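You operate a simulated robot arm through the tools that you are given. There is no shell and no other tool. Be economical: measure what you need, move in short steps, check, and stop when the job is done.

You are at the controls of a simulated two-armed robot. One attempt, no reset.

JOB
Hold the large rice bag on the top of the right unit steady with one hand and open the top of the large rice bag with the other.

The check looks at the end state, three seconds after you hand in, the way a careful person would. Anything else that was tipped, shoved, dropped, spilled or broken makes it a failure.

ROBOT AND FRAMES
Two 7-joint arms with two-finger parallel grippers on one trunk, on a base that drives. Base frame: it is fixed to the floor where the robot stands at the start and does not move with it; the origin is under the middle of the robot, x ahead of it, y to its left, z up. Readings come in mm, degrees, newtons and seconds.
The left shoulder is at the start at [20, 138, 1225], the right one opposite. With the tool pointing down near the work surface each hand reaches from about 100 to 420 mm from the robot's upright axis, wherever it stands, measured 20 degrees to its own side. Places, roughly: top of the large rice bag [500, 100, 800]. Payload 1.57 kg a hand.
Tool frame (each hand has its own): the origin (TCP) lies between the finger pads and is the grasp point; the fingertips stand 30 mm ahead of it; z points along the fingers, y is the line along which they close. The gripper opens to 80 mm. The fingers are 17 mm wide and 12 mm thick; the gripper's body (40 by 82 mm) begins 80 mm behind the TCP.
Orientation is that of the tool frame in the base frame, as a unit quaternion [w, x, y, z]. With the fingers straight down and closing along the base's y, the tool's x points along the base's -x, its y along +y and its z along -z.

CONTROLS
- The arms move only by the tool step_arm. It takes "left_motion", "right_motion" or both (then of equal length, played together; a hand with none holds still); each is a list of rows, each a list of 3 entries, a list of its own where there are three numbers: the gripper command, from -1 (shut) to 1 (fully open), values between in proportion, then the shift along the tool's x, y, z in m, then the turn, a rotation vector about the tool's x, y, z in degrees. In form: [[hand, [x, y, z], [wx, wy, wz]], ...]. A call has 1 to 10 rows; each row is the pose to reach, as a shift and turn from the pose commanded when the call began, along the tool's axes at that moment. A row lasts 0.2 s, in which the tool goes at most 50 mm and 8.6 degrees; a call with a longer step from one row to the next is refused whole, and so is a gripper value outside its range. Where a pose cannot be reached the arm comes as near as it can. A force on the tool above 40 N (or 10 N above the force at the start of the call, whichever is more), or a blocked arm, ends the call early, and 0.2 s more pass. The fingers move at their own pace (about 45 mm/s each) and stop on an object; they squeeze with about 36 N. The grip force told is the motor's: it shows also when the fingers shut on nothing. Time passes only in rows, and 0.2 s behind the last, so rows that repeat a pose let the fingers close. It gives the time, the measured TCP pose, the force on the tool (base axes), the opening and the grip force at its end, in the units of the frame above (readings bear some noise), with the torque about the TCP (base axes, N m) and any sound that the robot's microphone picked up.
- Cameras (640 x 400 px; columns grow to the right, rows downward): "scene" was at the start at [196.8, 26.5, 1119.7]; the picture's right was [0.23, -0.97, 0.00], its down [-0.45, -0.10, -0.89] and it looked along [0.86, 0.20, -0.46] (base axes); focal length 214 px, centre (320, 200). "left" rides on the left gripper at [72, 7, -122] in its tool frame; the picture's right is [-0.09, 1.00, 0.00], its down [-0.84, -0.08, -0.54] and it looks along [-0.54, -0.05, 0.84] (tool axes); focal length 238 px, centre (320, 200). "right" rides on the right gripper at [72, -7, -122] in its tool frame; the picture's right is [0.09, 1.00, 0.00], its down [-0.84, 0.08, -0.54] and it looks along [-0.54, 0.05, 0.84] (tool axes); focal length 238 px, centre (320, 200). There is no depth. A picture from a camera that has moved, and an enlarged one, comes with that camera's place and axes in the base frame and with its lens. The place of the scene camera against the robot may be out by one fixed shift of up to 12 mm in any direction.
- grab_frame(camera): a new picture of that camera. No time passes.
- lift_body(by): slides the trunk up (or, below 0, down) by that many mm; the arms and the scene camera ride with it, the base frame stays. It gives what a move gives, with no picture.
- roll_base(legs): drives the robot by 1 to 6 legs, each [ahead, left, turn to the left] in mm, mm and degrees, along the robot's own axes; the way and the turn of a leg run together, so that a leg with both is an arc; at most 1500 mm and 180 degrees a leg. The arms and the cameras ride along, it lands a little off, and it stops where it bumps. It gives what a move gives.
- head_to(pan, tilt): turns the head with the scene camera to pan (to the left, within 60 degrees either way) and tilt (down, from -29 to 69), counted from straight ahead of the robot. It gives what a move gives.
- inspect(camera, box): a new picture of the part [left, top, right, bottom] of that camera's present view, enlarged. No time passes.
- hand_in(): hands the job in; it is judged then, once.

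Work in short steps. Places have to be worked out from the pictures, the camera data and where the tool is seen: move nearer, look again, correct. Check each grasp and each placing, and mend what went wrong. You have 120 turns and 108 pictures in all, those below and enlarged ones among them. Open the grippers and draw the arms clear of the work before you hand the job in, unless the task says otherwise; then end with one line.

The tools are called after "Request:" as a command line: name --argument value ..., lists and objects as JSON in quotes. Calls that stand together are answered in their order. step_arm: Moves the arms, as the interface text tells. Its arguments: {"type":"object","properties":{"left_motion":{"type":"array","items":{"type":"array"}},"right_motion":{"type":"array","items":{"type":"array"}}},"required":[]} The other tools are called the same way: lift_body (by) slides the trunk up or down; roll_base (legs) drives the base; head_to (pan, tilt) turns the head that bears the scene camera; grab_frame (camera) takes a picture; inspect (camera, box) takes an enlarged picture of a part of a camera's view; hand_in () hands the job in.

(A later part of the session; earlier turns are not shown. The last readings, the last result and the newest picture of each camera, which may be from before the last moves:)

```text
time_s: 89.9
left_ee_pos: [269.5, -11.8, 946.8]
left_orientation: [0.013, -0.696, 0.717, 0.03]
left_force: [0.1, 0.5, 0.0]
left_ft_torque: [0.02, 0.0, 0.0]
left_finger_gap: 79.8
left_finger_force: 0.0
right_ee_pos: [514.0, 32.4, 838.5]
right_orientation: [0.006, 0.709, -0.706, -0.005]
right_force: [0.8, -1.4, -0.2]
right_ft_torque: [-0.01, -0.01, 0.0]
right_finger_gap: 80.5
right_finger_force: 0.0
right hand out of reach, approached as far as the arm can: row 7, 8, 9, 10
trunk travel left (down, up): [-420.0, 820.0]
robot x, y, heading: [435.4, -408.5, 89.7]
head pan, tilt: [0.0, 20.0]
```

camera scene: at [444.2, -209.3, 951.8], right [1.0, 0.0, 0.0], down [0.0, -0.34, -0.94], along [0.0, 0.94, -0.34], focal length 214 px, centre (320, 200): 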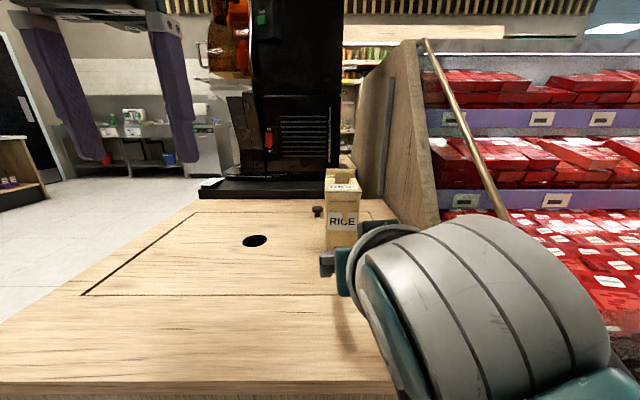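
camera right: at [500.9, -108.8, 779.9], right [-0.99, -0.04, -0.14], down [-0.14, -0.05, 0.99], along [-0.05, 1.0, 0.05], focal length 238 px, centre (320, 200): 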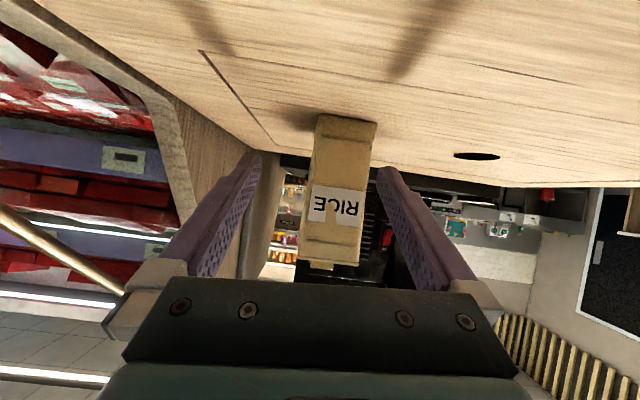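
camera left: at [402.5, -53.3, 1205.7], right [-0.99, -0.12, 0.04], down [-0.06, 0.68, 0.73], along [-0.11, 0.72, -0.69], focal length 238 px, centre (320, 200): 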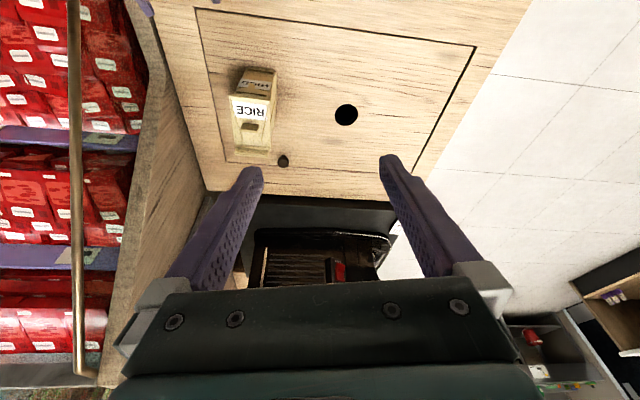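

Still off from its natural reach, so I stretch the arm up and out to the right to unwind the elbow.

Request:
step_arm --right_motion '[[1, [0, -0.02, -0.03], [0, 0, 0]], [1, [0, -0.04, -0.06], [0, 0, 0]], [1, [0, -0.06, -0.09], [0, 0, 0]], [1, [0, -0.08, -0.12], [0, 0, 0]], [1, [0, -0.1, -0.15], [0, 0, 0]]]'

Request:
head_to --pan -45 --tilt 40

Request:
grab_frame --camera "scene"

```text
time_s: 91.2
left_ee_pos: [269.1, -12.5, 946.4]
left_orientation: [0.013, -0.697, 0.717, 0.032]
left_force: [0.4, -0.2, -0.6]
left_ft_torque: [-0.03, -0.04, 0.01]
left_finger_gap: 80.3
left_finger_force: 0.0
right_ee_pos: [608.9, 16.1, 917.5]
right_orientation: [0.065, 0.711, -0.698, 0.054]
right_force: [-0.5, 0.4, 0.0]
right_ft_torque: [0.01, 0.0, 0.0]
right_finger_gap: 80.2
right_finger_force: 0.0
right hand out of reach, approached as far as the arm can: row 1, 2, 3, 4
trunk travel left (down, up): [-420.0, 820.0]
robot x, y, heading: [435.0, -409.4, 89.4]
head pan, tilt: [0.0, 20.0]
stopped in row 5 (right hand): the arm was blocked; the commanded pose is now the measured one
```

```text
time_s: 92.4
left_ee_pos: [269.3, -11.8, 945.4]
left_orientation: [0.014, -0.696, 0.717, 0.031]
left_force: [0.5, 0.4, -1.0]
left_ft_torque: [0.0, -0.01, 0.02]
left_finger_gap: 80.1
left_finger_force: 0.0
right_ee_pos: [609.7, 16.1, 917.9]
right_orientation: [0.065, 0.712, -0.697, 0.056]
right_force: [1.7, 0.2, 0.4]
right_ft_torque: [0.01, -0.02, 0.0]
right_finger_gap: 80.0
right_finger_force: 0.1
trunk travel left (down, up): [-420.0, 820.0]
robot x, y, heading: [433.4, -407.5, 90.0]
head pan, tilt: [-45.0, 40.0]
```

```text
53 pictures are left
camera scene: at [504.2, -242.4, 920.4], right [0.71, -0.71, 0.0], down [-0.46, -0.45, -0.77], along [0.54, 0.54, -0.64], focal length 214 px, centre (320, 200)
```

scene: 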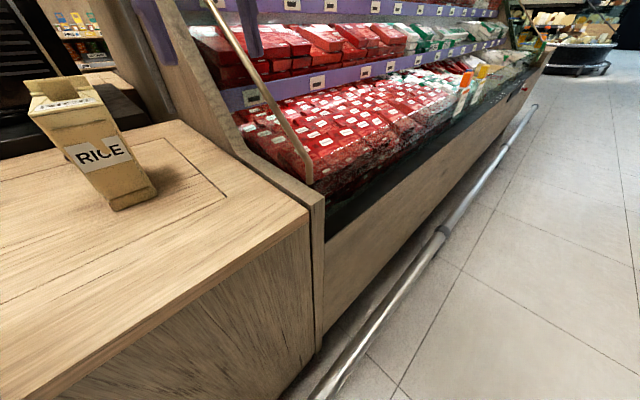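

The hand is near the shelf's side panel; I back the base off 160 for free space, then bring the right hand to its natural start spot.

Request:
roll_base --legs '[[-160, 0, 0]]'

Request:
step_arm --right_motion '[[1, [0.01, 0.01, 0.01], [0, 0, 0]], [1, [0.02, 0.02, 0.02], [0, 0, 0]], [1, [0.03, 0.03, 0.03], [0, 0, 0]], [1, [0.035, 0.04, 0.04], [0, 0, 0]], [1, [0.04, 0.05, 0.05], [0, 0, 0]], [1, [0.04, 0.06, 0.06], [0, 0, 0]]]'

```text
time_s: 93.8
left_ee_pos: [268.9, -170.7, 945.7]
left_orientation: [0.013, -0.697, 0.717, 0.03]
left_force: [-1.2, 0.4, 0.2]
left_ft_torque: [0.02, 0.0, 0.02]
left_finger_gap: 80.1
left_finger_force: 0.1
right_ee_pos: [608.8, -142.4, 917.1]
right_orientation: [0.064, 0.711, -0.698, 0.055]
right_force: [-1.0, -0.5, -0.1]
right_ft_torque: [0.0, -0.01, 0.0]
right_finger_gap: 80.3
right_finger_force: 0.1
trunk travel left (down, up): [-420.0, 820.0]
robot x, y, heading: [431.5, -567.8, 89.9]
head pan, tilt: [-45.0, 40.0]
```

```text
time_s: 95.2
left_ee_pos: [269.2, -170.7, 945.0]
left_orientation: [0.013, -0.696, 0.717, 0.032]
left_force: [0.6, 0.5, 0.0]
left_ft_torque: [-0.01, 0.0, 0.01]
left_finger_gap: 79.9
left_finger_force: 0.0
right_ee_pos: [546.6, -136.7, 864.8]
right_orientation: [0.063, 0.712, -0.697, 0.056]
right_force: [0.2, 0.8, 0.5]
right_ft_torque: [-0.01, -0.04, -0.01]
right_finger_gap: 79.9
right_finger_force: 0.0
right hand out of reach, approached as far as the arm can: row 1, 2, 3, 4, 5, 6
trunk travel left (down, up): [-420.0, 820.0]
robot x, y, heading: [436.5, -566.6, 89.7]
head pan, tilt: [-45.0, 40.0]
```

I look at the right arm's elbow posture now.

Request:
head_to --pan -60 --tilt 15

Request:
grab_frame --camera "scene"

```text
time_s: 96.1
left_ee_pos: [269.6, -170.9, 946.7]
left_orientation: [0.013, -0.697, 0.717, 0.031]
left_force: [1.0, 0.8, -0.2]
left_ft_torque: [0.0, 0.03, 0.0]
left_finger_gap: 80.1
left_finger_force: 0.0
right_ee_pos: [547.0, -136.8, 863.6]
right_orientation: [0.064, 0.711, -0.698, 0.056]
right_force: [-0.4, -0.1, -0.9]
right_ft_torque: [0.0, -0.01, -0.01]
right_finger_gap: 79.8
right_finger_force: 0.1
trunk travel left (down, up): [-420.0, 820.0]
robot x, y, heading: [437.0, -565.9, 89.8]
head pan, tilt: [-60.0, 15.0]
```

```text
52 pictures are left
camera scene: at [524.5, -413.7, 959.8], right [0.5, -0.87, 0.0], down [-0.23, -0.13, -0.97], along [0.84, 0.48, -0.26], focal length 214 px, centre (320, 200)
```

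scene: 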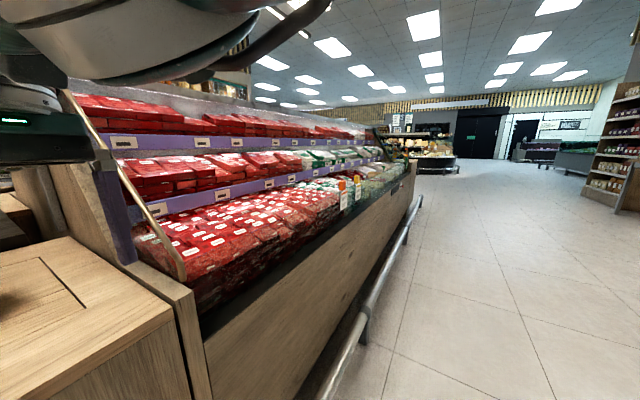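

The wrist rides high with the elbow raised. I try yawing the hand left 32° while pulling it back toward the robot, which freed it before.

Request:
step_arm --right_motion '[[1, [0, 0, 0], [0, 0, -8]], [1, [0, 0, 0], [0, 0, -16]], [1, [0, 0, 0], [0, 0, -24]], [1, [0, 0, 0], [0, 0, -32]], [1, [0.01, 0, 0], [0, 0, -32]], [1, [0.02, 0, 0], [0, 0, -32]], [1, [0.03, 0, 0], [0, 0, -32]]]'

```text
time_s: 97.7
left_ee_pos: [268.5, -171.3, 945.0]
left_orientation: [0.013, -0.696, 0.717, 0.031]
left_force: [0.0, 0.3, 0.1]
left_ft_torque: [-0.02, 0.0, -0.02]
left_finger_gap: 80.2
left_finger_force: 0.0
right_ee_pos: [546.2, -137.6, 864.2]
right_orientation: [0.078, 0.877, -0.474, 0.036]
right_force: [0.3, 0.4, -0.2]
right_ft_torque: [0.03, 0.0, 0.0]
right_finger_gap: 80.3
right_finger_force: 0.1
right hand out of reach, approached as far as the arm can: row 5, 6, 7
trunk travel left (down, up): [-420.0, 820.0]
robot x, y, heading: [436.0, -562.2, 89.5]
head pan, tilt: [-60.0, 15.0]
```

It seems stuck straight-armed at a singular stretch. I break it with a diagonal: down and inward together, larger steps.

Request:
step_arm --right_motion '[[1, [0.02, 0.02, 0.02], [0, 0, 0]], [1, [0.04, 0.03, 0.04], [0, 0, 0]], [1, [0.07, 0.04, 0.05], [0, 0, 0]], [1, [0.1, 0.04, 0.05], [0, 0, 0]], [1, [0.13, 0.04, 0.05], [0, 0, 0]], [1, [0.13, 0.04, 0.05], [0, 0, 0]]]'

```text
time_s: 99.1
left_ee_pos: [268.6, -170.0, 945.6]
left_orientation: [0.014, -0.696, 0.717, 0.032]
left_force: [-0.4, -0.1, 0.0]
left_ft_torque: [-0.02, -0.01, 0.03]
left_finger_gap: 79.9
left_finger_force: 0.0
right_ee_pos: [606.2, -156.7, 803.3]
right_orientation: [0.077, 0.876, -0.475, 0.035]
right_force: [-0.3, -0.4, -1.0]
right_ft_torque: [0.01, 0.01, 0.01]
right_finger_gap: 80.0
right_finger_force: 0.1
right hand out of reach, approached as far as the arm can: row 1, 2, 3, 4, 5, 6
trunk travel left (down, up): [-420.0, 820.0]
robot x, y, heading: [434.0, -567.7, 89.9]
head pan, tilt: [-60.0, 15.0]
```

The right arm's elbow is locked near-straight, fine for a tool-down reach but not for the low side grip. So I swap roles: the left arm (fresh posture) will hold the bag, the right will open the lid. I bring the left hand to its natural place and pitch it 60° forward.

Request:
step_arm --left_motion '[[1, [0, -0.021, 0.024], [0, 0, 0]], [1, [0, -0.042, 0.048], [0, -4, 0]], [1, [0, -0.063, 0.072], [0, -12, 0.5]], [1, [0, -0.084, 0.096], [0, -20, 1]], [1, [0, -0.084, 0.096], [0, -28, 1.5]], [1, [0, -0.084, 0.096], [0, -36, 2]], [1, [0, -0.084, 0.096], [0, -44, 2]], [1, [0, -0.084, 0.096], [0, -52, 2]], [1, [0, -0.084, 0.096], [0, -56.4, 2]]]'

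```text
time_s: 101.1
left_ee_pos: [350.3, -167.9, 847.7]
left_orientation: [0.351, -0.586, 0.637, 0.357]
left_force: [0.1, 0.6, 0.2]
left_ft_torque: [-0.01, 0.0, -0.02]
left_finger_gap: 80.1
left_finger_force: 0.2
right_ee_pos: [605.1, -156.9, 801.8]
right_orientation: [0.077, 0.876, -0.475, 0.036]
right_force: [0.2, -0.5, -0.3]
right_ft_torque: [-0.02, 0.0, -0.01]
right_finger_gap: 80.0
right_finger_force: 0.0
trunk travel left (down, up): [-420.0, 820.0]
robot x, y, heading: [433.5, -563.6, 89.9]
head pan, tilt: [-60.0, 15.0]
```

The left arm tracks perfectly. I set it on the approach line (30 left of the robot's middle, z≈793) and bring the right hand up above, pointing down with a slight forward tilt.

Request:
step_arm --left_motion '[[1, [0.007, -0.009, 0.006], [0, 0, 0]], [1, [0.015, -0.018, 0.012], [0, 0, 0]], [1, [0.022, -0.027, 0.018], [0, 0, 0]], [1, [0.029, -0.036, 0.024], [0, 0, 0]], [1, [0.036, -0.045, 0.03], [0, 0, 0]], [1, [0.0436, -0.054, 0.036], [0, 0, 0]], [1, [0.0436, -0.054, 0.036], [0, 0, 0]]]' --right_motion '[[1, [0.0, 0.0, -0.03], [0, 0, 0]], [1, [-0.01, 0.02, -0.06], [1, -3, 5.5]], [1, [-0.022, 0.04, -0.09], [2, -6.5, 11]], [1, [-0.034, 0.06, -0.12], [3, -9.5, 17]], [1, [-0.046, 0.08, -0.14], [4.2, -13, 22.5]], [1, [-0.057, 0.097, -0.15], [5.2, -16, 28]], [1, [-0.068, 0.114, -0.158], [6.2, -19, 32.7]]]'

Request:
head_to --pan 0 --tilt 35

Request:
grab_frame --camera "scene"

Request:
grab_frame --camera "left"

```text
time_s: 102.7
left_ee_pos: [403.0, -160.8, 789.5]
left_orientation: [0.35, -0.586, 0.637, 0.357]
left_force: [0.4, -1.4, -0.2]
left_ft_torque: [-0.01, 0.01, -0.02]
left_finger_gap: 80.3
left_finger_force: 0.1
right_ee_pos: [464.5, -108.9, 967.8]
right_orientation: [-0.061, 0.705, -0.704, -0.061]
right_force: [0.5, 0.1, 0.9]
right_ft_torque: [-0.01, 0.03, 0.0]
right_finger_gap: 80.0
right_finger_force: 0.1
right hand out of reach, approached as far as the arm can: row 1, 2, 3, 4, 5, 6, 7
trunk travel left (down, up): [-420.0, 820.0]
robot x, y, heading: [436.1, -565.8, 89.9]
head pan, tilt: [-60.0, 15.0]
```

```text
time_s: 104.0
left_ee_pos: [401.1, -160.6, 789.6]
left_orientation: [0.35, -0.587, 0.637, 0.357]
left_force: [-0.4, 0.0, -0.8]
left_ft_torque: [0.01, -0.01, 0.02]
left_finger_gap: 79.9
left_finger_force: 0.0
right_ee_pos: [464.3, -107.7, 966.2]
right_orientation: [-0.06, 0.705, -0.704, -0.062]
right_force: [-1.2, -0.1, -1.0]
right_ft_torque: [0.0, 0.0, -0.02]
right_finger_gap: 80.2
right_finger_force: 0.0
trunk travel left (down, up): [-420.0, 820.0]
robot x, y, heading: [436.7, -562.4, 89.5]
head pan, tilt: [0.0, 35.0]
```

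```text
51 pictures are left
camera scene: at [443.8, -372.1, 927.9], right [1.0, 0.0, 0.0], down [0.0, -0.57, -0.82], along [0.0, 0.82, -0.57], focal length 214 px, centre (320, 200)
```

scene: 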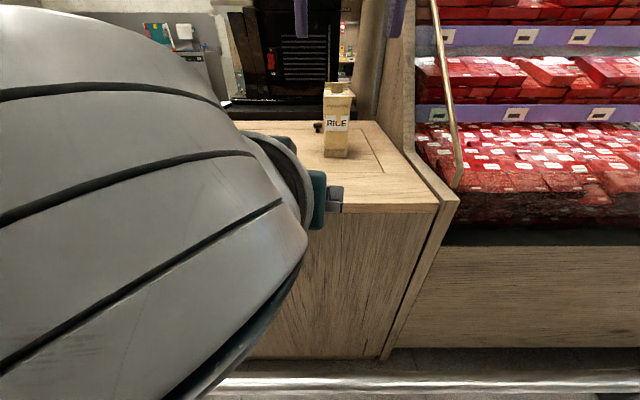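

```text
50 pictures are left
camera left: at [388.4, -303.5, 789.9], right [-0.99, 0.1, 0.12], down [0.12, -0.06, 0.99], along [0.11, 0.99, 0.04], focal length 238 px, centre (320, 200)
```

left: 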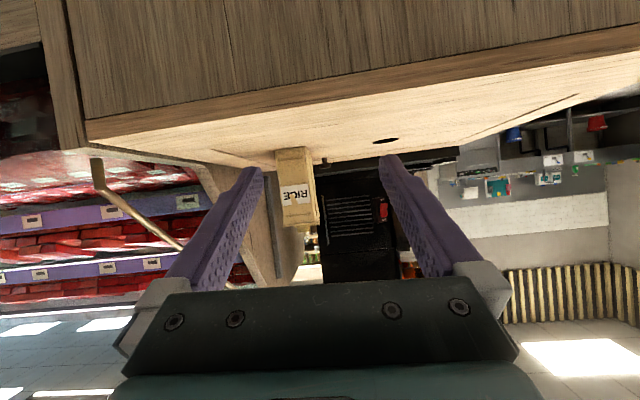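

The left arm is accurate. To unlock the right elbow (it seems flipped below), I swing the right fingers toward pointing left, as in the recovery that worked, pulling the hand back a bit.

Request:
step_arm --right_motion '[[1, [0, 0, 0], [-8, 0, 0]], [1, [0, 0, 0], [-16, 0, 0]], [1, [0, 0, 0], [-24, 0, 0]], [1, [0, -0.01, 0], [-32, 0, 0]], [1, [0.01, -0.02, 0], [-40, 0, 0]], [1, [0.025, -0.03, 0], [-48, 0, 0]], [1, [0.04, -0.04, 0], [-56, 0, 0]], [1, [0.055, -0.05, 0], [-64, 0, 0]], [1, [0.07, -0.06, 0], [-70, 0, 0]], [1, [0.085, -0.07, 0], [-70, 0, 0]]]'

```text
time_s: 105.7
left_ee_pos: [400.9, -161.2, 789.7]
left_orientation: [0.349, -0.587, 0.637, 0.357]
left_force: [-0.3, -0.3, 0.1]
left_ft_torque: [0.03, 0.01, -0.04]
left_finger_gap: 79.8
left_finger_force: 0.1
right_ee_pos: [595.1, -146.0, 900.7]
right_orientation: [-0.183, -0.657, 0.668, 0.296]
right_force: [0.5, -1.1, -0.2]
right_ft_torque: [0.0, -0.03, -0.03]
right_finger_gap: 79.6
right_finger_force: 0.1
right hand out of reach, approached as far as the arm can: row 1, 2, 3, 4, 5, 6, 7
trunk travel left (down, up): [-420.0, 820.0]
robot x, y, heading: [433.8, -566.5, 89.6]
head pan, tilt: [0.0, 35.0]
stopped in row 8 (right hand): the arm was blocked; the commanded pose is now the measured one
```

It turned about 40°. I try pulling straight back toward the robot 80 mm from here.

Request:
step_arm --right_motion '[[1, [0.02, 0, 0], [0, 0, 0]], [1, [0.04, 0, 0], [0, 0, 0]], [1, [0.06, 0, 0], [0, 0, 0]], [1, [0.08, 0, 0], [0, 0, 0]], [1, [0.08, 0, 0], [-8, 0, 0]], [1, [0.08, 0, 0], [-16, 0, 0]], [1, [0.08, 0, 0], [-24, 0, 0]]]'

```text
time_s: 106.2
left_ee_pos: [402.7, -160.4, 789.5]
left_orientation: [0.35, -0.586, 0.637, 0.357]
left_force: [-0.3, -0.2, 0.8]
left_ft_torque: [0.0, 0.02, -0.01]
left_finger_gap: 80.1
left_finger_force: 0.0
right_ee_pos: [589.5, -204.5, 821.7]
right_orientation: [-0.25, -0.644, 0.689, 0.219]
right_force: [-0.4, 0.1, 0.2]
right_ft_torque: [-0.01, 0.0, -0.01]
right_finger_gap: 79.8
right_finger_force: 0.0
trunk travel left (down, up): [-420.0, 820.0]
robot x, y, heading: [436.4, -564.3, 89.9]
head pan, tilt: [0.0, 35.0]
stopped in row 2 (right hand): the arm was blocked; the commanded pose is now the measured one
```

It came back 58 mm but sagged; I look at the arm.

Request:
head_to --pan -45 --tilt 45

Request:
grab_frame --camera "scene"

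```text
time_s: 107.3
left_ee_pos: [402.8, -160.3, 790.5]
left_orientation: [0.349, -0.587, 0.637, 0.357]
left_force: [0.1, 0.0, -0.1]
left_ft_torque: [-0.01, 0.0, 0.02]
left_finger_gap: 79.7
left_finger_force: 0.1
right_ee_pos: [588.1, -203.5, 822.2]
right_orientation: [-0.25, -0.644, 0.689, 0.219]
right_force: [-0.5, -0.2, 0.3]
right_ft_torque: [0.01, 0.0, 0.01]
right_finger_gap: 79.9
right_finger_force: 0.0
trunk travel left (down, up): [-420.0, 820.0]
robot x, y, heading: [436.5, -566.0, 89.6]
head pan, tilt: [-45.0, 45.0]
```

```text
49 pictures are left
camera scene: at [501.2, -402.7, 913.1], right [0.71, -0.71, 0.0], down [-0.5, -0.5, -0.71], along [0.5, 0.5, -0.71], focal length 214 px, centre (320, 200)
```

scene: 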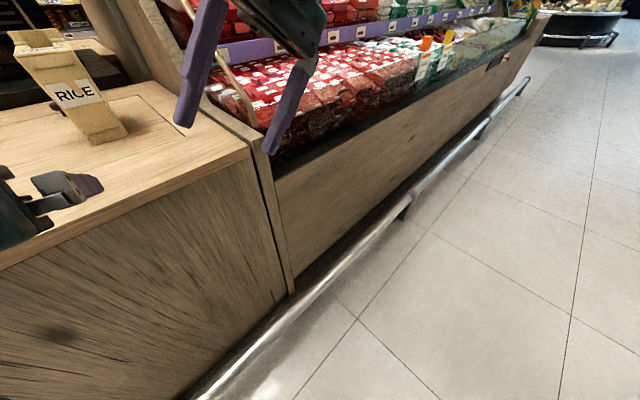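

The elbow must be above; I look up to that side.

Request:
head_to --pan -60 --tilt -20

Request:
grab_frame --camera "scene"

```text
time_s: 108.7
left_ee_pos: [402.0, -160.1, 789.7]
left_orientation: [0.351, -0.586, 0.638, 0.356]
left_force: [-0.5, -0.1, 1.0]
left_ft_torque: [-0.01, -0.02, 0.0]
left_finger_gap: 80.1
left_finger_force: 0.1
right_ee_pos: [588.8, -205.2, 822.9]
right_orientation: [-0.249, -0.645, 0.689, 0.219]
right_force: [-0.4, -0.4, 0.5]
right_ft_torque: [-0.02, 0.02, -0.01]
right_finger_gap: 80.0
right_finger_force: 0.1
trunk travel left (down, up): [-420.0, 820.0]
robot x, y, heading: [436.5, -564.8, 89.7]
head pan, tilt: [-60.0, -20.0]
```

```text
48 pictures are left
camera scene: at [509.6, -422.2, 1013.3], right [0.5, -0.87, 0.0], down [0.3, 0.17, -0.94], along [0.82, 0.47, 0.34], focal length 214 px, centre (320, 200)
```

scene: 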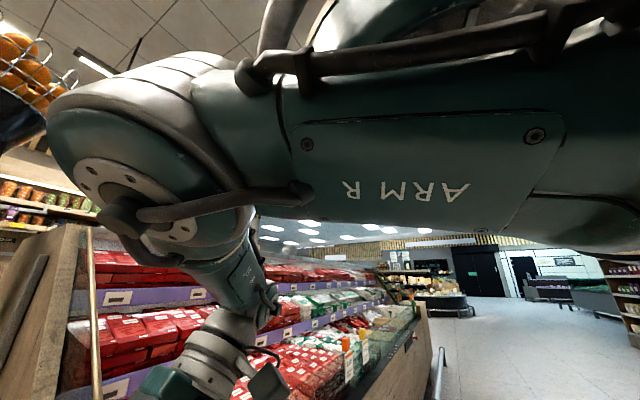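

The upper arm runs forward high ("ARM R" upside down) with the forearm hanging — flipped over from its start posture. I look at the left arm to compare with its natural posture.

Request:
head_to --pan 60 --tilt 0

Request:
grab_frame --camera "scene"

```text
time_s: 110.7
left_ee_pos: [402.0, -161.4, 790.9]
left_orientation: [0.349, -0.587, 0.637, 0.357]
left_force: [0.4, 0.6, -0.5]
left_ft_torque: [-0.03, -0.03, 0.02]
left_finger_gap: 79.6
left_finger_force: 0.1
right_ee_pos: [586.9, -204.5, 822.5]
right_orientation: [-0.249, -0.644, 0.689, 0.22]
right_force: [0.3, -0.3, 0.2]
right_ft_torque: [0.01, 0.0, 0.0]
right_finger_gap: 80.0
right_finger_force: 0.1
trunk travel left (down, up): [-420.0, 820.0]
robot x, y, heading: [433.1, -566.9, 89.9]
head pan, tilt: [60.0, 0.0]
```

```text
47 pictures are left
camera scene: at [365.8, -414.7, 984.1], right [0.5, 0.86, 0.0], down [0.0, 0.0, -1.0], along [-0.86, 0.5, 0.0], focal length 214 px, centre (320, 200)
```

scene: 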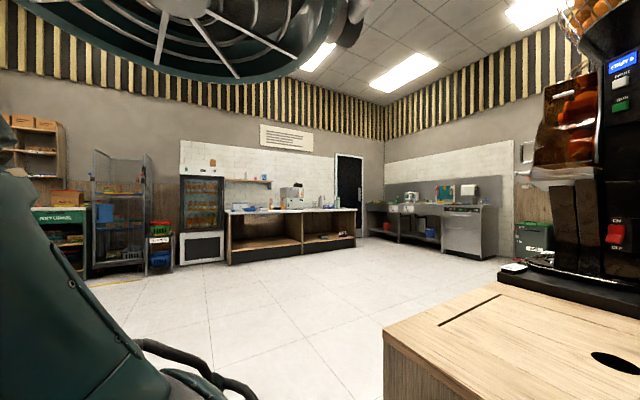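

The left (natural) arm has its elbow low and outside. For the right, I force the elbow outward by bringing the hand to point fully left (horizontal) a bit farther ahead, the pose from which it recovered before.

Request:
step_arm --right_motion '[[1, [-0.01, 0, 0], [-8, 0, 0]], [1, [-0.02, 0, 0], [-16, 0, 0]], [1, [-0.03, 0, 0], [-24, 0, 0]], [1, [-0.04, 0, 0], [-32, 0, 0]], [1, [-0.05, 0, 0], [-40, 0, 0]], [1, [-0.05, 0, 0], [-48, 0, 0]]]'

```text
time_s: 112.0
left_ee_pos: [402.0, -160.4, 790.5]
left_orientation: [0.35, -0.586, 0.638, 0.356]
left_force: [-0.1, 1.3, -0.7]
left_ft_torque: [0.0, 0.0, -0.02]
left_finger_gap: 80.0
left_finger_force: 0.0
right_ee_pos: [589.5, -158.4, 825.5]
right_orientation: [-0.491, -0.486, 0.54, 0.481]
right_force: [0.4, 1.5, 0.6]
right_ft_torque: [0.01, 0.01, -0.03]
right_finger_gap: 80.1
right_finger_force: 0.1
right hand out of reach, approached as far as the arm can: row 6
trunk travel left (down, up): [-420.0, 820.0]
robot x, y, heading: [434.8, -567.0, 89.8]
head pan, tilt: [60.0, 0.0]
```

It now points fully left, tracking. Pull it back 60 mm toward the robot to let the elbow bend outward.

Request:
step_arm --right_motion '[[1, [0.015, 0, 0], [0, 0, 0]], [1, [0.03, 0, 0], [0, 0, 0]], [1, [0.045, 0, 0], [0, 0, 0]], [1, [0.06, 0, 0], [0, 0, 0]], [1, [0.06, 0, 0.02], [0, 0, 0]], [1, [0.06, 0, 0.04], [0, 0, 0]]]'

Request:
head_to --pan -55 --tilt 10

Request:
grab_frame --camera "scene"

```text
time_s: 113.5
left_ee_pos: [401.6, -160.0, 789.9]
left_orientation: [0.349, -0.587, 0.638, 0.356]
left_force: [0.2, 1.0, 0.0]
left_ft_torque: [0.0, -0.02, -0.02]
left_finger_gap: 80.2
left_finger_force: 0.0
right_ee_pos: [537.3, -200.0, 817.0]
right_orientation: [-0.487, -0.49, 0.542, 0.479]
right_force: [-0.5, -0.3, 0.6]
right_ft_torque: [0.03, 0.04, -0.02]
right_finger_gap: 80.0
right_finger_force: 0.0
right hand out of reach, approached as far as the arm can: row 1, 2, 3, 4, 5, 6
trunk travel left (down, up): [-420.0, 820.0]
robot x, y, heading: [434.0, -564.8, 89.6]
head pan, tilt: [60.0, 0.0]
```

```text
time_s: 115.4
left_ee_pos: [402.1, -160.5, 790.0]
left_orientation: [0.35, -0.586, 0.637, 0.357]
left_force: [-0.8, -0.1, 0.1]
left_ft_torque: [0.01, 0.04, 0.01]
left_finger_gap: 80.2
left_finger_force: 0.1
right_ee_pos: [538.6, -199.1, 818.3]
right_orientation: [-0.488, -0.489, 0.541, 0.479]
right_force: [0.0, -0.2, 0.4]
right_ft_torque: [0.01, -0.03, 0.0]
right_finger_gap: 79.9
right_finger_force: 0.1
trunk travel left (down, up): [-420.0, 820.0]
robot x, y, heading: [435.3, -568.9, 90.0]
head pan, tilt: [-55.0, 10.0]
```

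```text
46 pictures are left
camera scene: at [519.9, -406.9, 968.0], right [0.57, -0.82, 0.0], down [-0.14, -0.1, -0.98], along [0.81, 0.56, -0.17], focal length 214 px, centre (320, 200)
```

scene: 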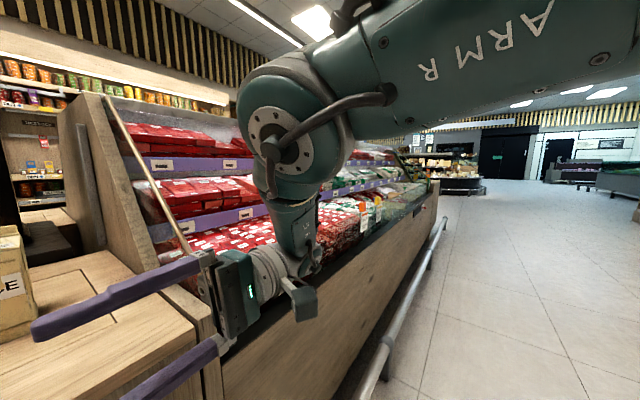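

Clear view: upper arm ahead, forearm hanging, hand pointing left. I raise the hand 150 mm so that the forearm comes level and the elbow swings outside.

Request:
step_arm --right_motion '[[1, [0, 0.02, 0.01], [0, 0, 0]], [1, [0, 0.04, 0.02], [0, 0, 0]], [1, [0, 0.06, 0.03], [0, 0, 0]], [1, [0, 0.08, 0.03], [0, 0, 0]], [1, [0, 0.1, 0.03], [0, 0, 0]], [1, [0.01, 0.12, 0.03], [0, 0, 0]], [1, [0.02, 0.14, 0.03], [0, 0, 0]], [1, [0.03, 0.16, 0.03], [0, 0, 0]]]'

Request:
grab_frame --camera "scene"

```text
time_s: 117.1
left_ee_pos: [402.9, -160.5, 790.1]
left_orientation: [0.35, -0.587, 0.638, 0.356]
left_force: [-0.4, -0.7, -0.3]
left_ft_torque: [0.01, -0.01, -0.01]
left_finger_gap: 79.9
left_finger_force: 0.1
right_ee_pos: [490.6, -185.5, 887.2]
right_orientation: [-0.524, -0.443, 0.578, 0.441]
right_force: [-0.1, 0.8, 0.9]
right_ft_torque: [0.02, 0.01, 0.02]
right_finger_gap: 80.1
right_finger_force: 0.2
right hand out of reach, approached as far as the arm can: row 1, 2, 3, 4, 5, 6, 7, 8
trunk travel left (down, up): [-420.0, 820.0]
robot x, y, heading: [435.6, -570.8, 90.1]
head pan, tilt: [-55.0, 10.0]
stopped in row 8 (right hand): the arm was blocked; the commanded pose is now the measured one
```

```text
45 pictures are left
camera scene: at [519.8, -407.0, 968.0], right [0.57, -0.82, 0.0], down [-0.14, -0.1, -0.98], along [0.81, 0.56, -0.17], focal length 214 px, centre (320, 200)
```

scene: 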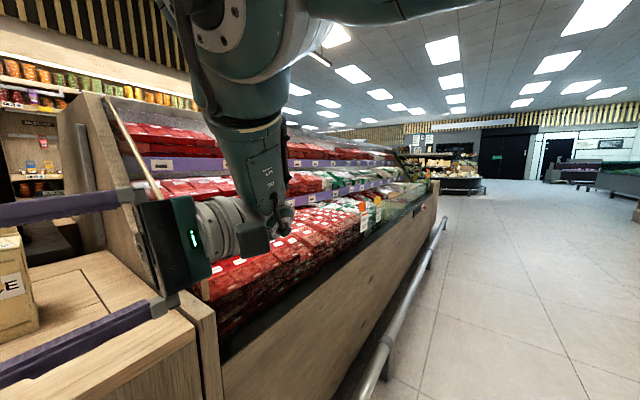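

The flip won't undo easily, but this elbow-up posture suits the lid job, with the forearm hanging from above. I turn the right hand back to tool-down and test its reach outward at about (475,-98,900).

Request:
step_arm --right_motion '[[1, [-0.008, 0.003, 0.002], [8.1, -1.1, -1.5]], [1, [-0.016, 0.007, 0.004], [16.3, -2.2, -3]], [1, [-0.025, 0.01, 0.006], [24.4, -3.2, -4.5]], [1, [-0.033, 0.013, 0.008], [32.5, -4.3, -6]], [1, [-0.041, 0.016, 0.01], [40.6, -5.4, -7.5]], [1, [-0.049, 0.02, 0.011], [48.8, -6.5, -9]], [1, [-0.057, 0.023, 0.013], [56.9, -7.5, -10.5]], [1, [-0.066, 0.026, 0.015], [65, -8.6, -12]], [1, [-0.074, 0.029, 0.017], [73.2, -9.7, -13.5]], [1, [-0.082, 0.0327, 0.019], [81.3, -10.8, -15]]]'

```text
time_s: 118.2
left_ee_pos: [403.1, -160.2, 790.6]
left_orientation: [0.35, -0.586, 0.638, 0.356]
left_force: [0.2, 0.5, 0.4]
left_ft_torque: [0.0, 0.02, 0.02]
left_finger_gap: 80.2
left_finger_force: 0.0
right_ee_pos: [479.1, -188.2, 820.4]
right_orientation: [-0.385, -0.559, 0.697, 0.231]
right_force: [1.5, -0.3, -0.1]
right_ft_torque: [-0.03, -0.01, -0.01]
right_finger_gap: 80.2
right_finger_force: 0.1
trunk travel left (down, up): [-420.0, 820.0]
robot x, y, heading: [434.4, -563.6, 89.7]
head pan, tilt: [-55.0, 10.0]
stopped in row 5 (right hand): the arm was blocked; the commanded pose is now the measured one
```

The right fingers came near the left gripper. I retreat the right hand along its axis (right and up).

Request:
step_arm --right_motion '[[1, [-0.004, 0.001, -0.02], [0, 0, 0]], [1, [-0.008, 0.002, -0.04], [0, 0, 0]], [1, [-0.012, 0.003, -0.06], [0, 0, 0]], [1, [-0.016, 0.004, -0.08], [0, 0, 0]], [1, [-0.018, 0.005, -0.1], [0, 0, 0]]]'

Request:
head_to --pan -20 --tilt 20

Request:
grab_frame --camera "scene"

```text
time_s: 119.4
left_ee_pos: [403.9, -160.7, 788.9]
left_orientation: [0.35, -0.587, 0.637, 0.356]
left_force: [-0.5, -0.3, -0.4]
left_ft_torque: [-0.02, 0.02, 0.0]
left_finger_gap: 80.0
left_finger_force: 0.0
right_ee_pos: [557.7, -158.9, 878.9]
right_orientation: [-0.383, -0.559, 0.697, 0.232]
right_force: [-0.5, -0.6, -0.3]
right_ft_torque: [-0.01, 0.0, 0.0]
right_finger_gap: 80.1
right_finger_force: 0.0
trunk travel left (down, up): [-420.0, 820.0]
robot x, y, heading: [435.2, -566.1, 89.8]
head pan, tilt: [-55.0, 10.0]
```

```text
time_s: 120.4
left_ee_pos: [401.6, -160.0, 789.4]
left_orientation: [0.349, -0.587, 0.637, 0.357]
left_force: [-0.5, -0.1, 0.3]
left_ft_torque: [-0.01, 0.0, 0.05]
left_finger_gap: 79.9
left_finger_force: 0.1
right_ee_pos: [558.1, -158.0, 878.9]
right_orientation: [-0.384, -0.559, 0.697, 0.232]
right_force: [0.5, 0.0, 0.1]
right_ft_torque: [-0.01, -0.01, 0.03]
right_finger_gap: 79.8
right_finger_force: 0.1
trunk travel left (down, up): [-420.0, 820.0]
robot x, y, heading: [435.8, -567.5, 89.8]
head pan, tilt: [-20.0, 20.0]
```

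```text
44 pictures are left
camera scene: at [475.8, -372.7, 951.8], right [0.94, -0.35, 0.0], down [-0.12, -0.32, -0.94], along [0.33, 0.88, -0.34], focal length 214 px, centre (320, 200)
```

scene: 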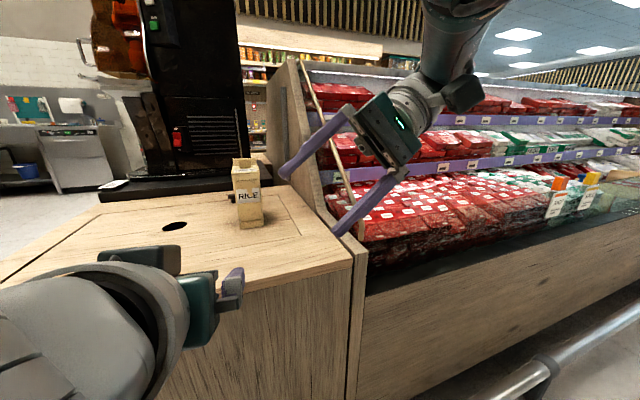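

It tracks well here. Now turn to tool-down (56°) while moving ahead 60 and left 58.

Request:
step_arm --right_motion '[[1, [-0.007, 0.004, 0], [7.3, -2.5, -2]], [1, [-0.014, 0.01, 0.002], [14.7, -5, -4]], [1, [-0.021, 0.02, 0.006], [22, -7.5, -6]], [1, [-0.028, 0.032, 0.011], [29.4, -10.1, -7.9]], [1, [-0.034, 0.044, 0.016], [36.7, -12.6, -9.9]], [1, [-0.04, 0.056, 0.022], [44, -15.1, -11.9]], [1, [-0.047, 0.0667, 0.027], [51.4, -17.6, -13.9]], [1, [-0.047, 0.0667, 0.027], [51.4, -17.6, -13.9]]]'

```text
time_s: 121.4
left_ee_pos: [402.9, -159.7, 790.4]
left_orientation: [0.349, -0.587, 0.638, 0.356]
left_force: [0.2, -0.2, 0.5]
left_ft_torque: [-0.01, -0.01, 0.0]
left_finger_gap: 80.2
left_finger_force: 0.1
right_ee_pos: [521.9, -168.6, 806.9]
right_orientation: [-0.222, -0.653, 0.723, 0.044]
right_force: [-0.1, -0.4, 0.4]
right_ft_torque: [0.0, -0.03, -0.01]
right_finger_gap: 80.0
right_finger_force: 0.1
trunk travel left (down, up): [-420.0, 820.0]
robot x, y, heading: [434.4, -562.8, 89.6]
head pan, tilt: [-20.0, 20.0]
stopped in row 5 (right hand): the arm was blocked; the commanded pose is now the measured one
```

The wrist is bending the wrong way for this elbow-up posture: its comfortable side should be with the camera facing forward. I try rolling the hand about its own axis (camera toward the right and on to the front), going up at the same time.

Request:
step_arm --right_motion '[[1, [0, 0, -0.005], [0, 0, -8.5]], [1, [0, 0, -0.01], [0, 0, -17]], [1, [0, 0, -0.015], [0, 0, -25.5]], [1, [0, 0, -0.02], [0, 0, -34]], [1, [0, 0, -0.025], [0, 0, -42.5]], [1, [0, 0, -0.03], [0, 0, -51]], [1, [0, 0, -0.035], [0, 0, -59.5]], [1, [0, 0, -0.04], [0, 0, -68]], [1, [0, 0, -0.045], [0, 0, -76.5]], [1, [0, 0, -0.05], [0, 0, -85]]]'

```text
time_s: 123.6
left_ee_pos: [402.2, -160.5, 790.5]
left_orientation: [0.35, -0.587, 0.637, 0.357]
left_force: [-0.5, -0.6, 0.3]
left_ft_torque: [-0.01, -0.02, 0.01]
left_finger_gap: 80.1
left_finger_force: 0.1
right_ee_pos: [539.5, -167.2, 836.6]
right_orientation: [0.153, 0.968, -0.092, -0.179]
right_force: [0.1, 0.5, -0.8]
right_ft_torque: [0.02, 0.0, 0.03]
right_finger_gap: 79.9
right_finger_force: 0.1
trunk travel left (down, up): [-420.0, 820.0]
robot x, y, heading: [434.3, -564.4, 89.9]
head pan, tilt: [-20.0, 20.0]
```

The roll tracks smoothly. I continue toward camera-forward, tool straight down, rising a bit.

Request:
step_arm --right_motion '[[1, [-0.001, 0.001, -0.004], [-0.2, 2.5, -8]], [1, [-0.002, 0.003, -0.007], [-0.4, 5, -16]], [1, [-0.004, 0.004, -0.011], [-0.6, 7.5, -24]], [1, [-0.005, 0.005, -0.014], [-0.8, 10, -32]], [1, [-0.006, 0.006, -0.018], [-1, 12.5, -40]], [1, [-0.008, 0.008, -0.021], [-1.2, 15, -48]], [1, [-0.009, 0.009, -0.025], [-1.4, 17.5, -56]], [1, [-0.01, 0.01, -0.028], [-1.6, 20, -64]], [1, [-0.011, 0.012, -0.032], [-1.8, 22.5, -72]], [1, [-0.0127, 0.013, -0.0356], [-2, 25, -80]]]'

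```text
time_s: 124.7
left_ee_pos: [401.7, -160.2, 790.3]
left_orientation: [0.351, -0.586, 0.638, 0.356]
left_force: [-0.2, 0.3, 0.2]
left_ft_torque: [-0.02, 0.02, -0.01]
left_finger_gap: 80.0
left_finger_force: 0.1
right_ee_pos: [529.6, -195.8, 807.2]
right_orientation: [0.171, 0.954, 0.207, -0.134]
right_force: [-0.1, 0.5, -0.1]
right_ft_torque: [-0.03, -0.02, 0.02]
right_finger_gap: 80.0
right_finger_force: 0.1
trunk travel left (down, up): [-420.0, 820.0]
robot x, y, heading: [434.0, -570.9, 89.8]
head pan, tilt: [-20.0, 20.0]
stopped in row 5 (right hand): the arm was blocked; the commanded pose is now the measured one
```

Blocked after 35° more, but now the hand came nearer the robot; I look at the arm again.

Request:
head_to --pan -45 --tilt 15

Request:
grab_frame --camera "scene"

```text
time_s: 125.6
left_ee_pos: [402.5, -160.8, 790.5]
left_orientation: [0.351, -0.586, 0.638, 0.356]
left_force: [-0.6, -1.0, 0.2]
left_ft_torque: [0.01, -0.01, 0.0]
left_finger_gap: 80.3
left_finger_force: 0.0
right_ee_pos: [530.8, -194.8, 807.4]
right_orientation: [0.17, 0.954, 0.207, -0.134]
right_force: [-0.7, 0.2, 0.7]
right_ft_torque: [-0.02, 0.05, 0.03]
right_finger_gap: 80.3
right_finger_force: 0.0
trunk travel left (down, up): [-420.0, 820.0]
robot x, y, heading: [431.9, -564.8, 89.5]
head pan, tilt: [-45.0, 15.0]
```

```text
43 pictures are left
camera scene: at [509.7, -394.2, 959.9], right [0.71, -0.71, 0.0], down [-0.18, -0.18, -0.97], along [0.68, 0.68, -0.26], focal length 214 px, centre (320, 200)
```

scene: 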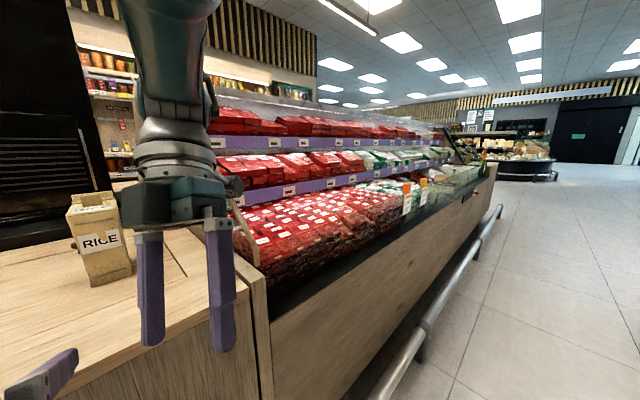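

Now forearm, wrist and hand hang in line from a raised elbow. With the camera to the right, the fingers close along the bag's length, which suits another plan: push the tab away/up with the front fingertip (the lid hinges at the far end), then push the lid over from beneath. I bring the right hand to vertical, camera right, at about (500,-118,890).

Request:
step_arm --right_motion '[[1, [-0.004, -0.01, -0.016], [4.1, 2.8, 3.9]], [1, [-0.009, -0.019, -0.033], [8.2, 5.6, 7.8]], [1, [-0.013, -0.028, -0.05], [12.4, 8.4, 11.8]], [1, [-0.018, -0.038, -0.066], [16.5, 11.1, 15.7]], [1, [-0.022, -0.047, -0.083], [20.6, 13.9, 19.6]], [1, [-0.0265, -0.0568, -0.099], [24.7, 16.7, 23.5]]]'

```text
time_s: 127.2
left_ee_pos: [403.1, -160.6, 789.5]
left_orientation: [0.35, -0.586, 0.638, 0.355]
left_force: [0.8, 0.0, 0.0]
left_ft_torque: [-0.03, 0.01, -0.03]
left_finger_gap: 79.9
left_finger_force: 0.0
right_ee_pos: [485.9, -109.1, 859.5]
right_orientation: [-0.005, 1.0, 0.011, 0.004]
right_force: [0.5, 0.6, 0.5]
right_ft_torque: [0.02, 0.01, 0.02]
right_finger_gap: 80.1
right_finger_force: 0.1
right hand out of reach, approached as far as the arm can: row 1, 2, 3, 4, 5, 6
trunk travel left (down, up): [-420.0, 820.0]
robot x, y, heading: [433.8, -567.1, 90.0]
head pan, tilt: [-45.0, 15.0]
stopped in row 6 (right hand): the arm was blocked; the commanded pose is now the measured one
```

It reached a vertical pose at (486,-109,860), 458 ahead. I test the motion I need: forward and up from here.

Request:
step_arm --right_motion '[[1, [0, 0, -0.015], [0, 0, 0]], [1, [0, 0, -0.03], [0, 0, 0]], [1, [0, 0, -0.045], [0, 0, 0]], [1, [0, -0.02, -0.06], [0, 0, 0]], [1, [0, -0.04, -0.07], [0, 0, 0]]]'

```text
time_s: 128.6
left_ee_pos: [402.0, -161.4, 790.4]
left_orientation: [0.349, -0.587, 0.638, 0.357]
left_force: [-0.3, -0.5, -0.1]
left_ft_torque: [0.03, 0.02, -0.02]
left_finger_gap: 80.3
left_finger_force: 0.1
right_ee_pos: [487.0, -127.0, 884.3]
right_orientation: [0.038, 0.999, 0.019, 0.007]
right_force: [0.7, 0.1, 0.3]
right_ft_torque: [-0.02, 0.0, 0.02]
right_finger_gap: 80.1
right_finger_force: 0.0
right hand out of reach, approached as far as the arm can: row 4, 5
trunk travel left (down, up): [-420.0, 820.0]
robot x, y, heading: [435.5, -564.6, 89.6]
head pan, tilt: [-45.0, 15.0]
stopped in row 5 (right hand): the arm was blocked; the commanded pose is now the measured one
```

Beyond ~455 ahead is out of reach, up works. I test inward: back 30 mm at the same height, then up 40.

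Request:
step_arm --right_motion '[[1, [0, 0.015, 0], [-2, 0, 0]], [1, [0, 0.03, 0], [-4, 0, 0]], [1, [0, 0.03, -0.02], [-4, 0, 0]], [1, [0, 0.03, -0.04], [-4, 0, 0]], [1, [0, 0.03, -0.04], [-4, 0, 0]]]'

```text
time_s: 129.8
left_ee_pos: [402.6, -159.8, 790.1]
left_orientation: [0.351, -0.586, 0.638, 0.356]
left_force: [0.0, -0.5, 0.1]
left_ft_torque: [-0.02, 0.0, -0.05]
left_finger_gap: 80.2
left_finger_force: 0.0
right_ee_pos: [488.2, -155.8, 911.5]
right_orientation: [0.096, 0.995, 0.015, 0.002]
right_force: [-0.2, -0.4, -0.4]
right_ft_torque: [0.01, -0.01, 0.0]
right_finger_gap: 79.9
right_finger_force: 0.1
right hand out of reach, approached as far as the arm can: row 1, 2, 3, 4, 5
trunk travel left (down, up): [-420.0, 820.0]
robot x, y, heading: [437.2, -568.2, 89.6]
head pan, tilt: [-45.0, 15.0]
```

The right hand's usable band is about 410–455 ahead, z 860–930 — enough for a fingertip-on-tab opening followed by closing on the lid. I raise the trunk 25, set the left hand on the robot's centre line, and drive to 60 mm short of the hold stance.

Request:
lift_body --by 25

Request:
step_arm --left_motion '[[1, [0.007, -0.011, 0.003], [0, 0, 0]], [1, [0.014, -0.022, 0.007], [0, 0, 0]], [1, [0.0215, -0.0332, 0.01], [0, 0, 0]], [1, [0.0215, -0.0332, 0.01], [0, 0, 0]]]'

Request:
roll_base --legs '[[240, -41, 0]]'

Request:
head_to --pan 0 --tilt 30

Request:
grab_frame --camera "left"

Request:
grab_frame --camera "scene"

```text
time_s: 130.5
left_ee_pos: [401.8, -160.3, 814.5]
left_orientation: [0.351, -0.586, 0.638, 0.356]
left_force: [-0.1, 0.9, 0.4]
left_ft_torque: [-0.02, 0.0, -0.01]
left_finger_gap: 79.9
left_finger_force: 0.1
right_ee_pos: [488.3, -155.7, 936.0]
right_orientation: [0.096, 0.995, 0.015, 0.003]
right_force: [0.4, 0.2, -0.4]
right_ft_torque: [-0.01, -0.02, -0.03]
right_finger_gap: 80.2
right_finger_force: 0.1
trunk travel left (down, up): [-445.0, 795.0]
robot x, y, heading: [435.7, -564.4, 89.7]
head pan, tilt: [-45.0, 15.0]
```

```text
time_s: 131.5
left_ee_pos: [433.7, -163.9, 790.0]
left_orientation: [0.349, -0.587, 0.638, 0.356]
left_force: [0.6, 1.2, 0.0]
left_ft_torque: [-0.03, -0.04, 0.02]
left_finger_gap: 80.1
left_finger_force: 0.1
right_ee_pos: [487.8, -155.8, 935.8]
right_orientation: [0.095, 0.995, 0.017, 0.003]
right_force: [1.2, 0.6, 0.1]
right_ft_torque: [0.0, -0.01, 0.0]
right_finger_gap: 80.0
right_finger_force: 0.1
trunk travel left (down, up): [-445.0, 795.0]
robot x, y, heading: [438.4, -563.7, 89.7]
head pan, tilt: [-45.0, 15.0]
```

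```text
time_s: 133.3
left_ee_pos: [475.3, 75.1, 790.0]
left_orientation: [0.35, -0.586, 0.638, 0.356]
left_force: [-0.2, -0.4, 0.0]
left_ft_torque: [0.01, -0.02, 0.01]
left_finger_gap: 80.0
left_finger_force: 0.1
right_ee_pos: [527.7, 83.6, 936.6]
right_orientation: [0.095, 0.995, 0.019, 0.005]
right_force: [-0.5, 0.2, 0.6]
right_ft_torque: [-0.02, 0.0, -0.03]
right_finger_gap: 80.2
right_finger_force: 0.1
trunk travel left (down, up): [-445.0, 795.0]
robot x, y, heading: [477.5, -322.5, 90.1]
head pan, tilt: [-45.0, 15.0]
```

```text
time_s: 134.4
left_ee_pos: [476.8, 73.9, 790.3]
left_orientation: [0.35, -0.586, 0.638, 0.356]
left_force: [-0.4, 0.1, 0.6]
left_ft_torque: [0.01, 0.01, 0.01]
left_finger_gap: 80.3
left_finger_force: 0.0
right_ee_pos: [527.5, 82.6, 936.3]
right_orientation: [0.096, 0.995, 0.018, 0.004]
right_force: [0.0, -0.1, 0.1]
right_ft_torque: [0.01, -0.01, 0.04]
right_finger_gap: 80.0
right_finger_force: 0.0
trunk travel left (down, up): [-445.0, 795.0]
robot x, y, heading: [477.5, -327.6, 89.9]
head pan, tilt: [0.0, 30.0]
```

```text
42 pictures are left
camera left: at [462.0, -68.9, 789.7], right [-0.99, 0.1, 0.12], down [0.12, -0.06, 0.99], along [0.11, 0.99, 0.04], focal length 238 px, centre (320, 200)
```

left: 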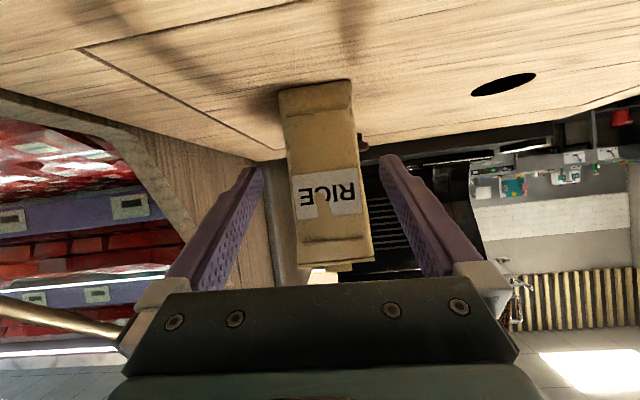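

```text
41 pictures are left
camera scene: at [485.5, -130.4, 960.7], right [1.0, 0.0, 0.0], down [0.0, -0.5, -0.87], along [0.0, 0.87, -0.5], focal length 214 px, centre (320, 200)
```

scene: 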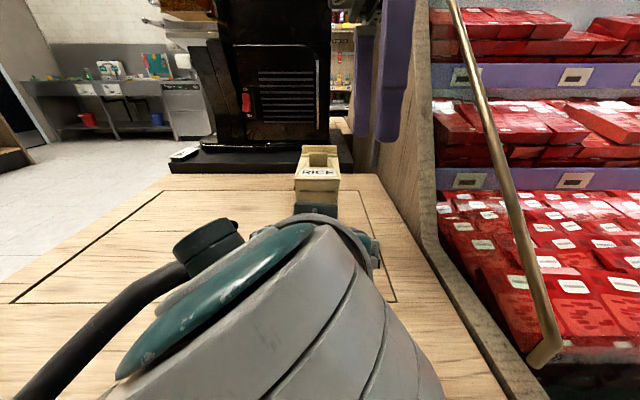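

The left arm is accurate with the bag between its fingers ahead. I enlarge both views to determine the bag's yaw and the tab.

Request:
inspect --camera "left" --box '[250, 70, 400, 280]'

Request:
inspect --camera "scene" --box '[270, 130, 370, 220]'

Request:
grab_frame --camera "right"

```text
1.90 times, centred on (325, 175) of left
camera zoom: at [462.0, -68.9, 789.7], right [-0.99, 0.1, 0.12], down [0.12, -0.06, 0.99], along [0.11, 0.99, 0.04], focal length 454 px, centre (310, 248)
```

zoom: 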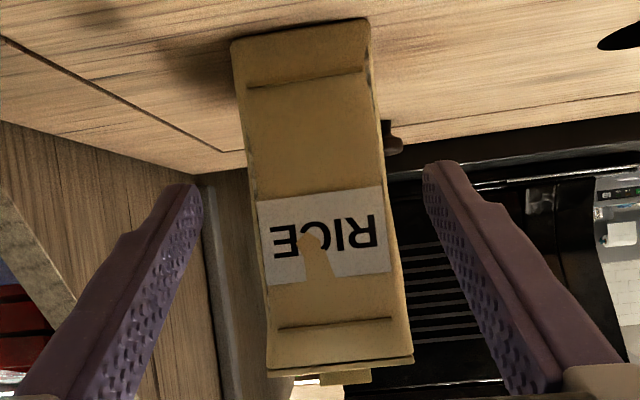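

```text
4.44 times, centred on (320, 175) of scene
camera zoom: at [485.5, -130.4, 960.7], right [1.0, 0.0, 0.0], down [0.0, -0.5, -0.87], along [0.0, 0.87, -0.5], focal length 953 px, centre (320, 311)
```

zoom: 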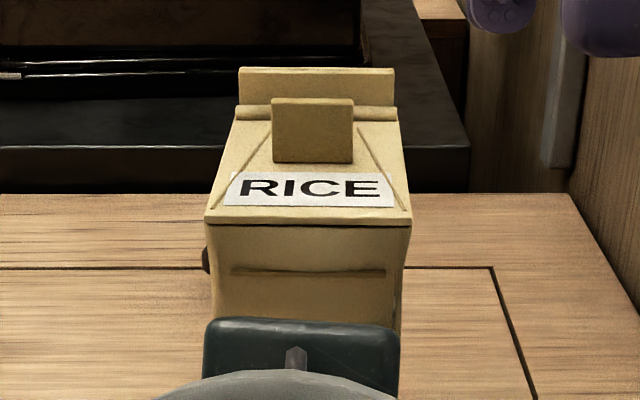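

```text
38 pictures are left
camera right: at [597.0, 115.9, 1055.1], right [0.13, -0.97, 0.19], down [-0.84, 0.0, 0.54], along [-0.53, -0.23, -0.82], focal length 238 px, centre (320, 200)
```

right: 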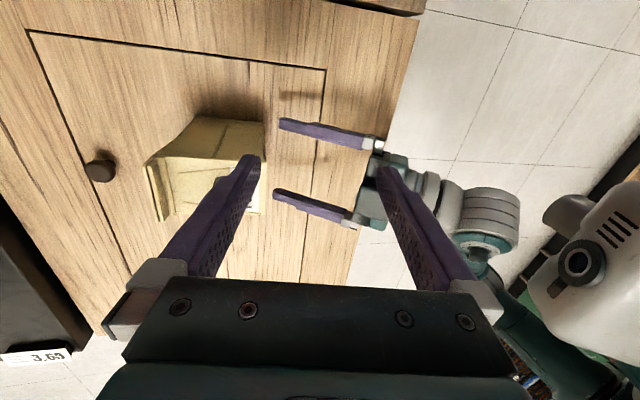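

Bag yaw ≈0, centre x≈475, near end y≈110, tab z 848–870; the left hand is lined up. I drive the last 58 mm so the left fingers straddle the body, then close the left hand.

Request:
roll_base --legs '[[56, 0, 0]]'

Request:
grab_frame --camera "left"

```text
time_s: 135.3
left_ee_pos: [476.3, 131.1, 790.5]
left_orientation: [0.349, -0.587, 0.637, 0.357]
left_force: [-0.8, 0.6, 0.0]
left_ft_torque: [-0.01, -0.01, 0.0]
left_finger_gap: 79.9
left_finger_force: 0.1
right_ee_pos: [528.5, 139.1, 935.4]
right_orientation: [0.096, 0.995, 0.019, 0.005]
right_force: [-0.9, 0.0, -0.5]
right_ft_torque: [-0.01, -0.02, 0.0]
right_finger_gap: 80.1
right_finger_force: 0.1
trunk travel left (down, up): [-445.0, 795.0]
robot x, y, heading: [478.9, -273.2, 89.9]
head pan, tilt: [0.0, 30.0]
```

```text
37 pictures are left
camera left: at [462.1, -12.3, 789.8], right [-0.99, 0.1, 0.12], down [0.12, -0.06, 0.99], along [0.11, 0.99, 0.04], focal length 238 px, centre (320, 200)
```

left: 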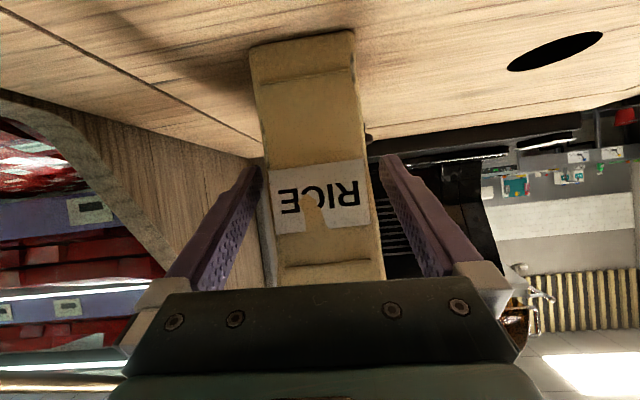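

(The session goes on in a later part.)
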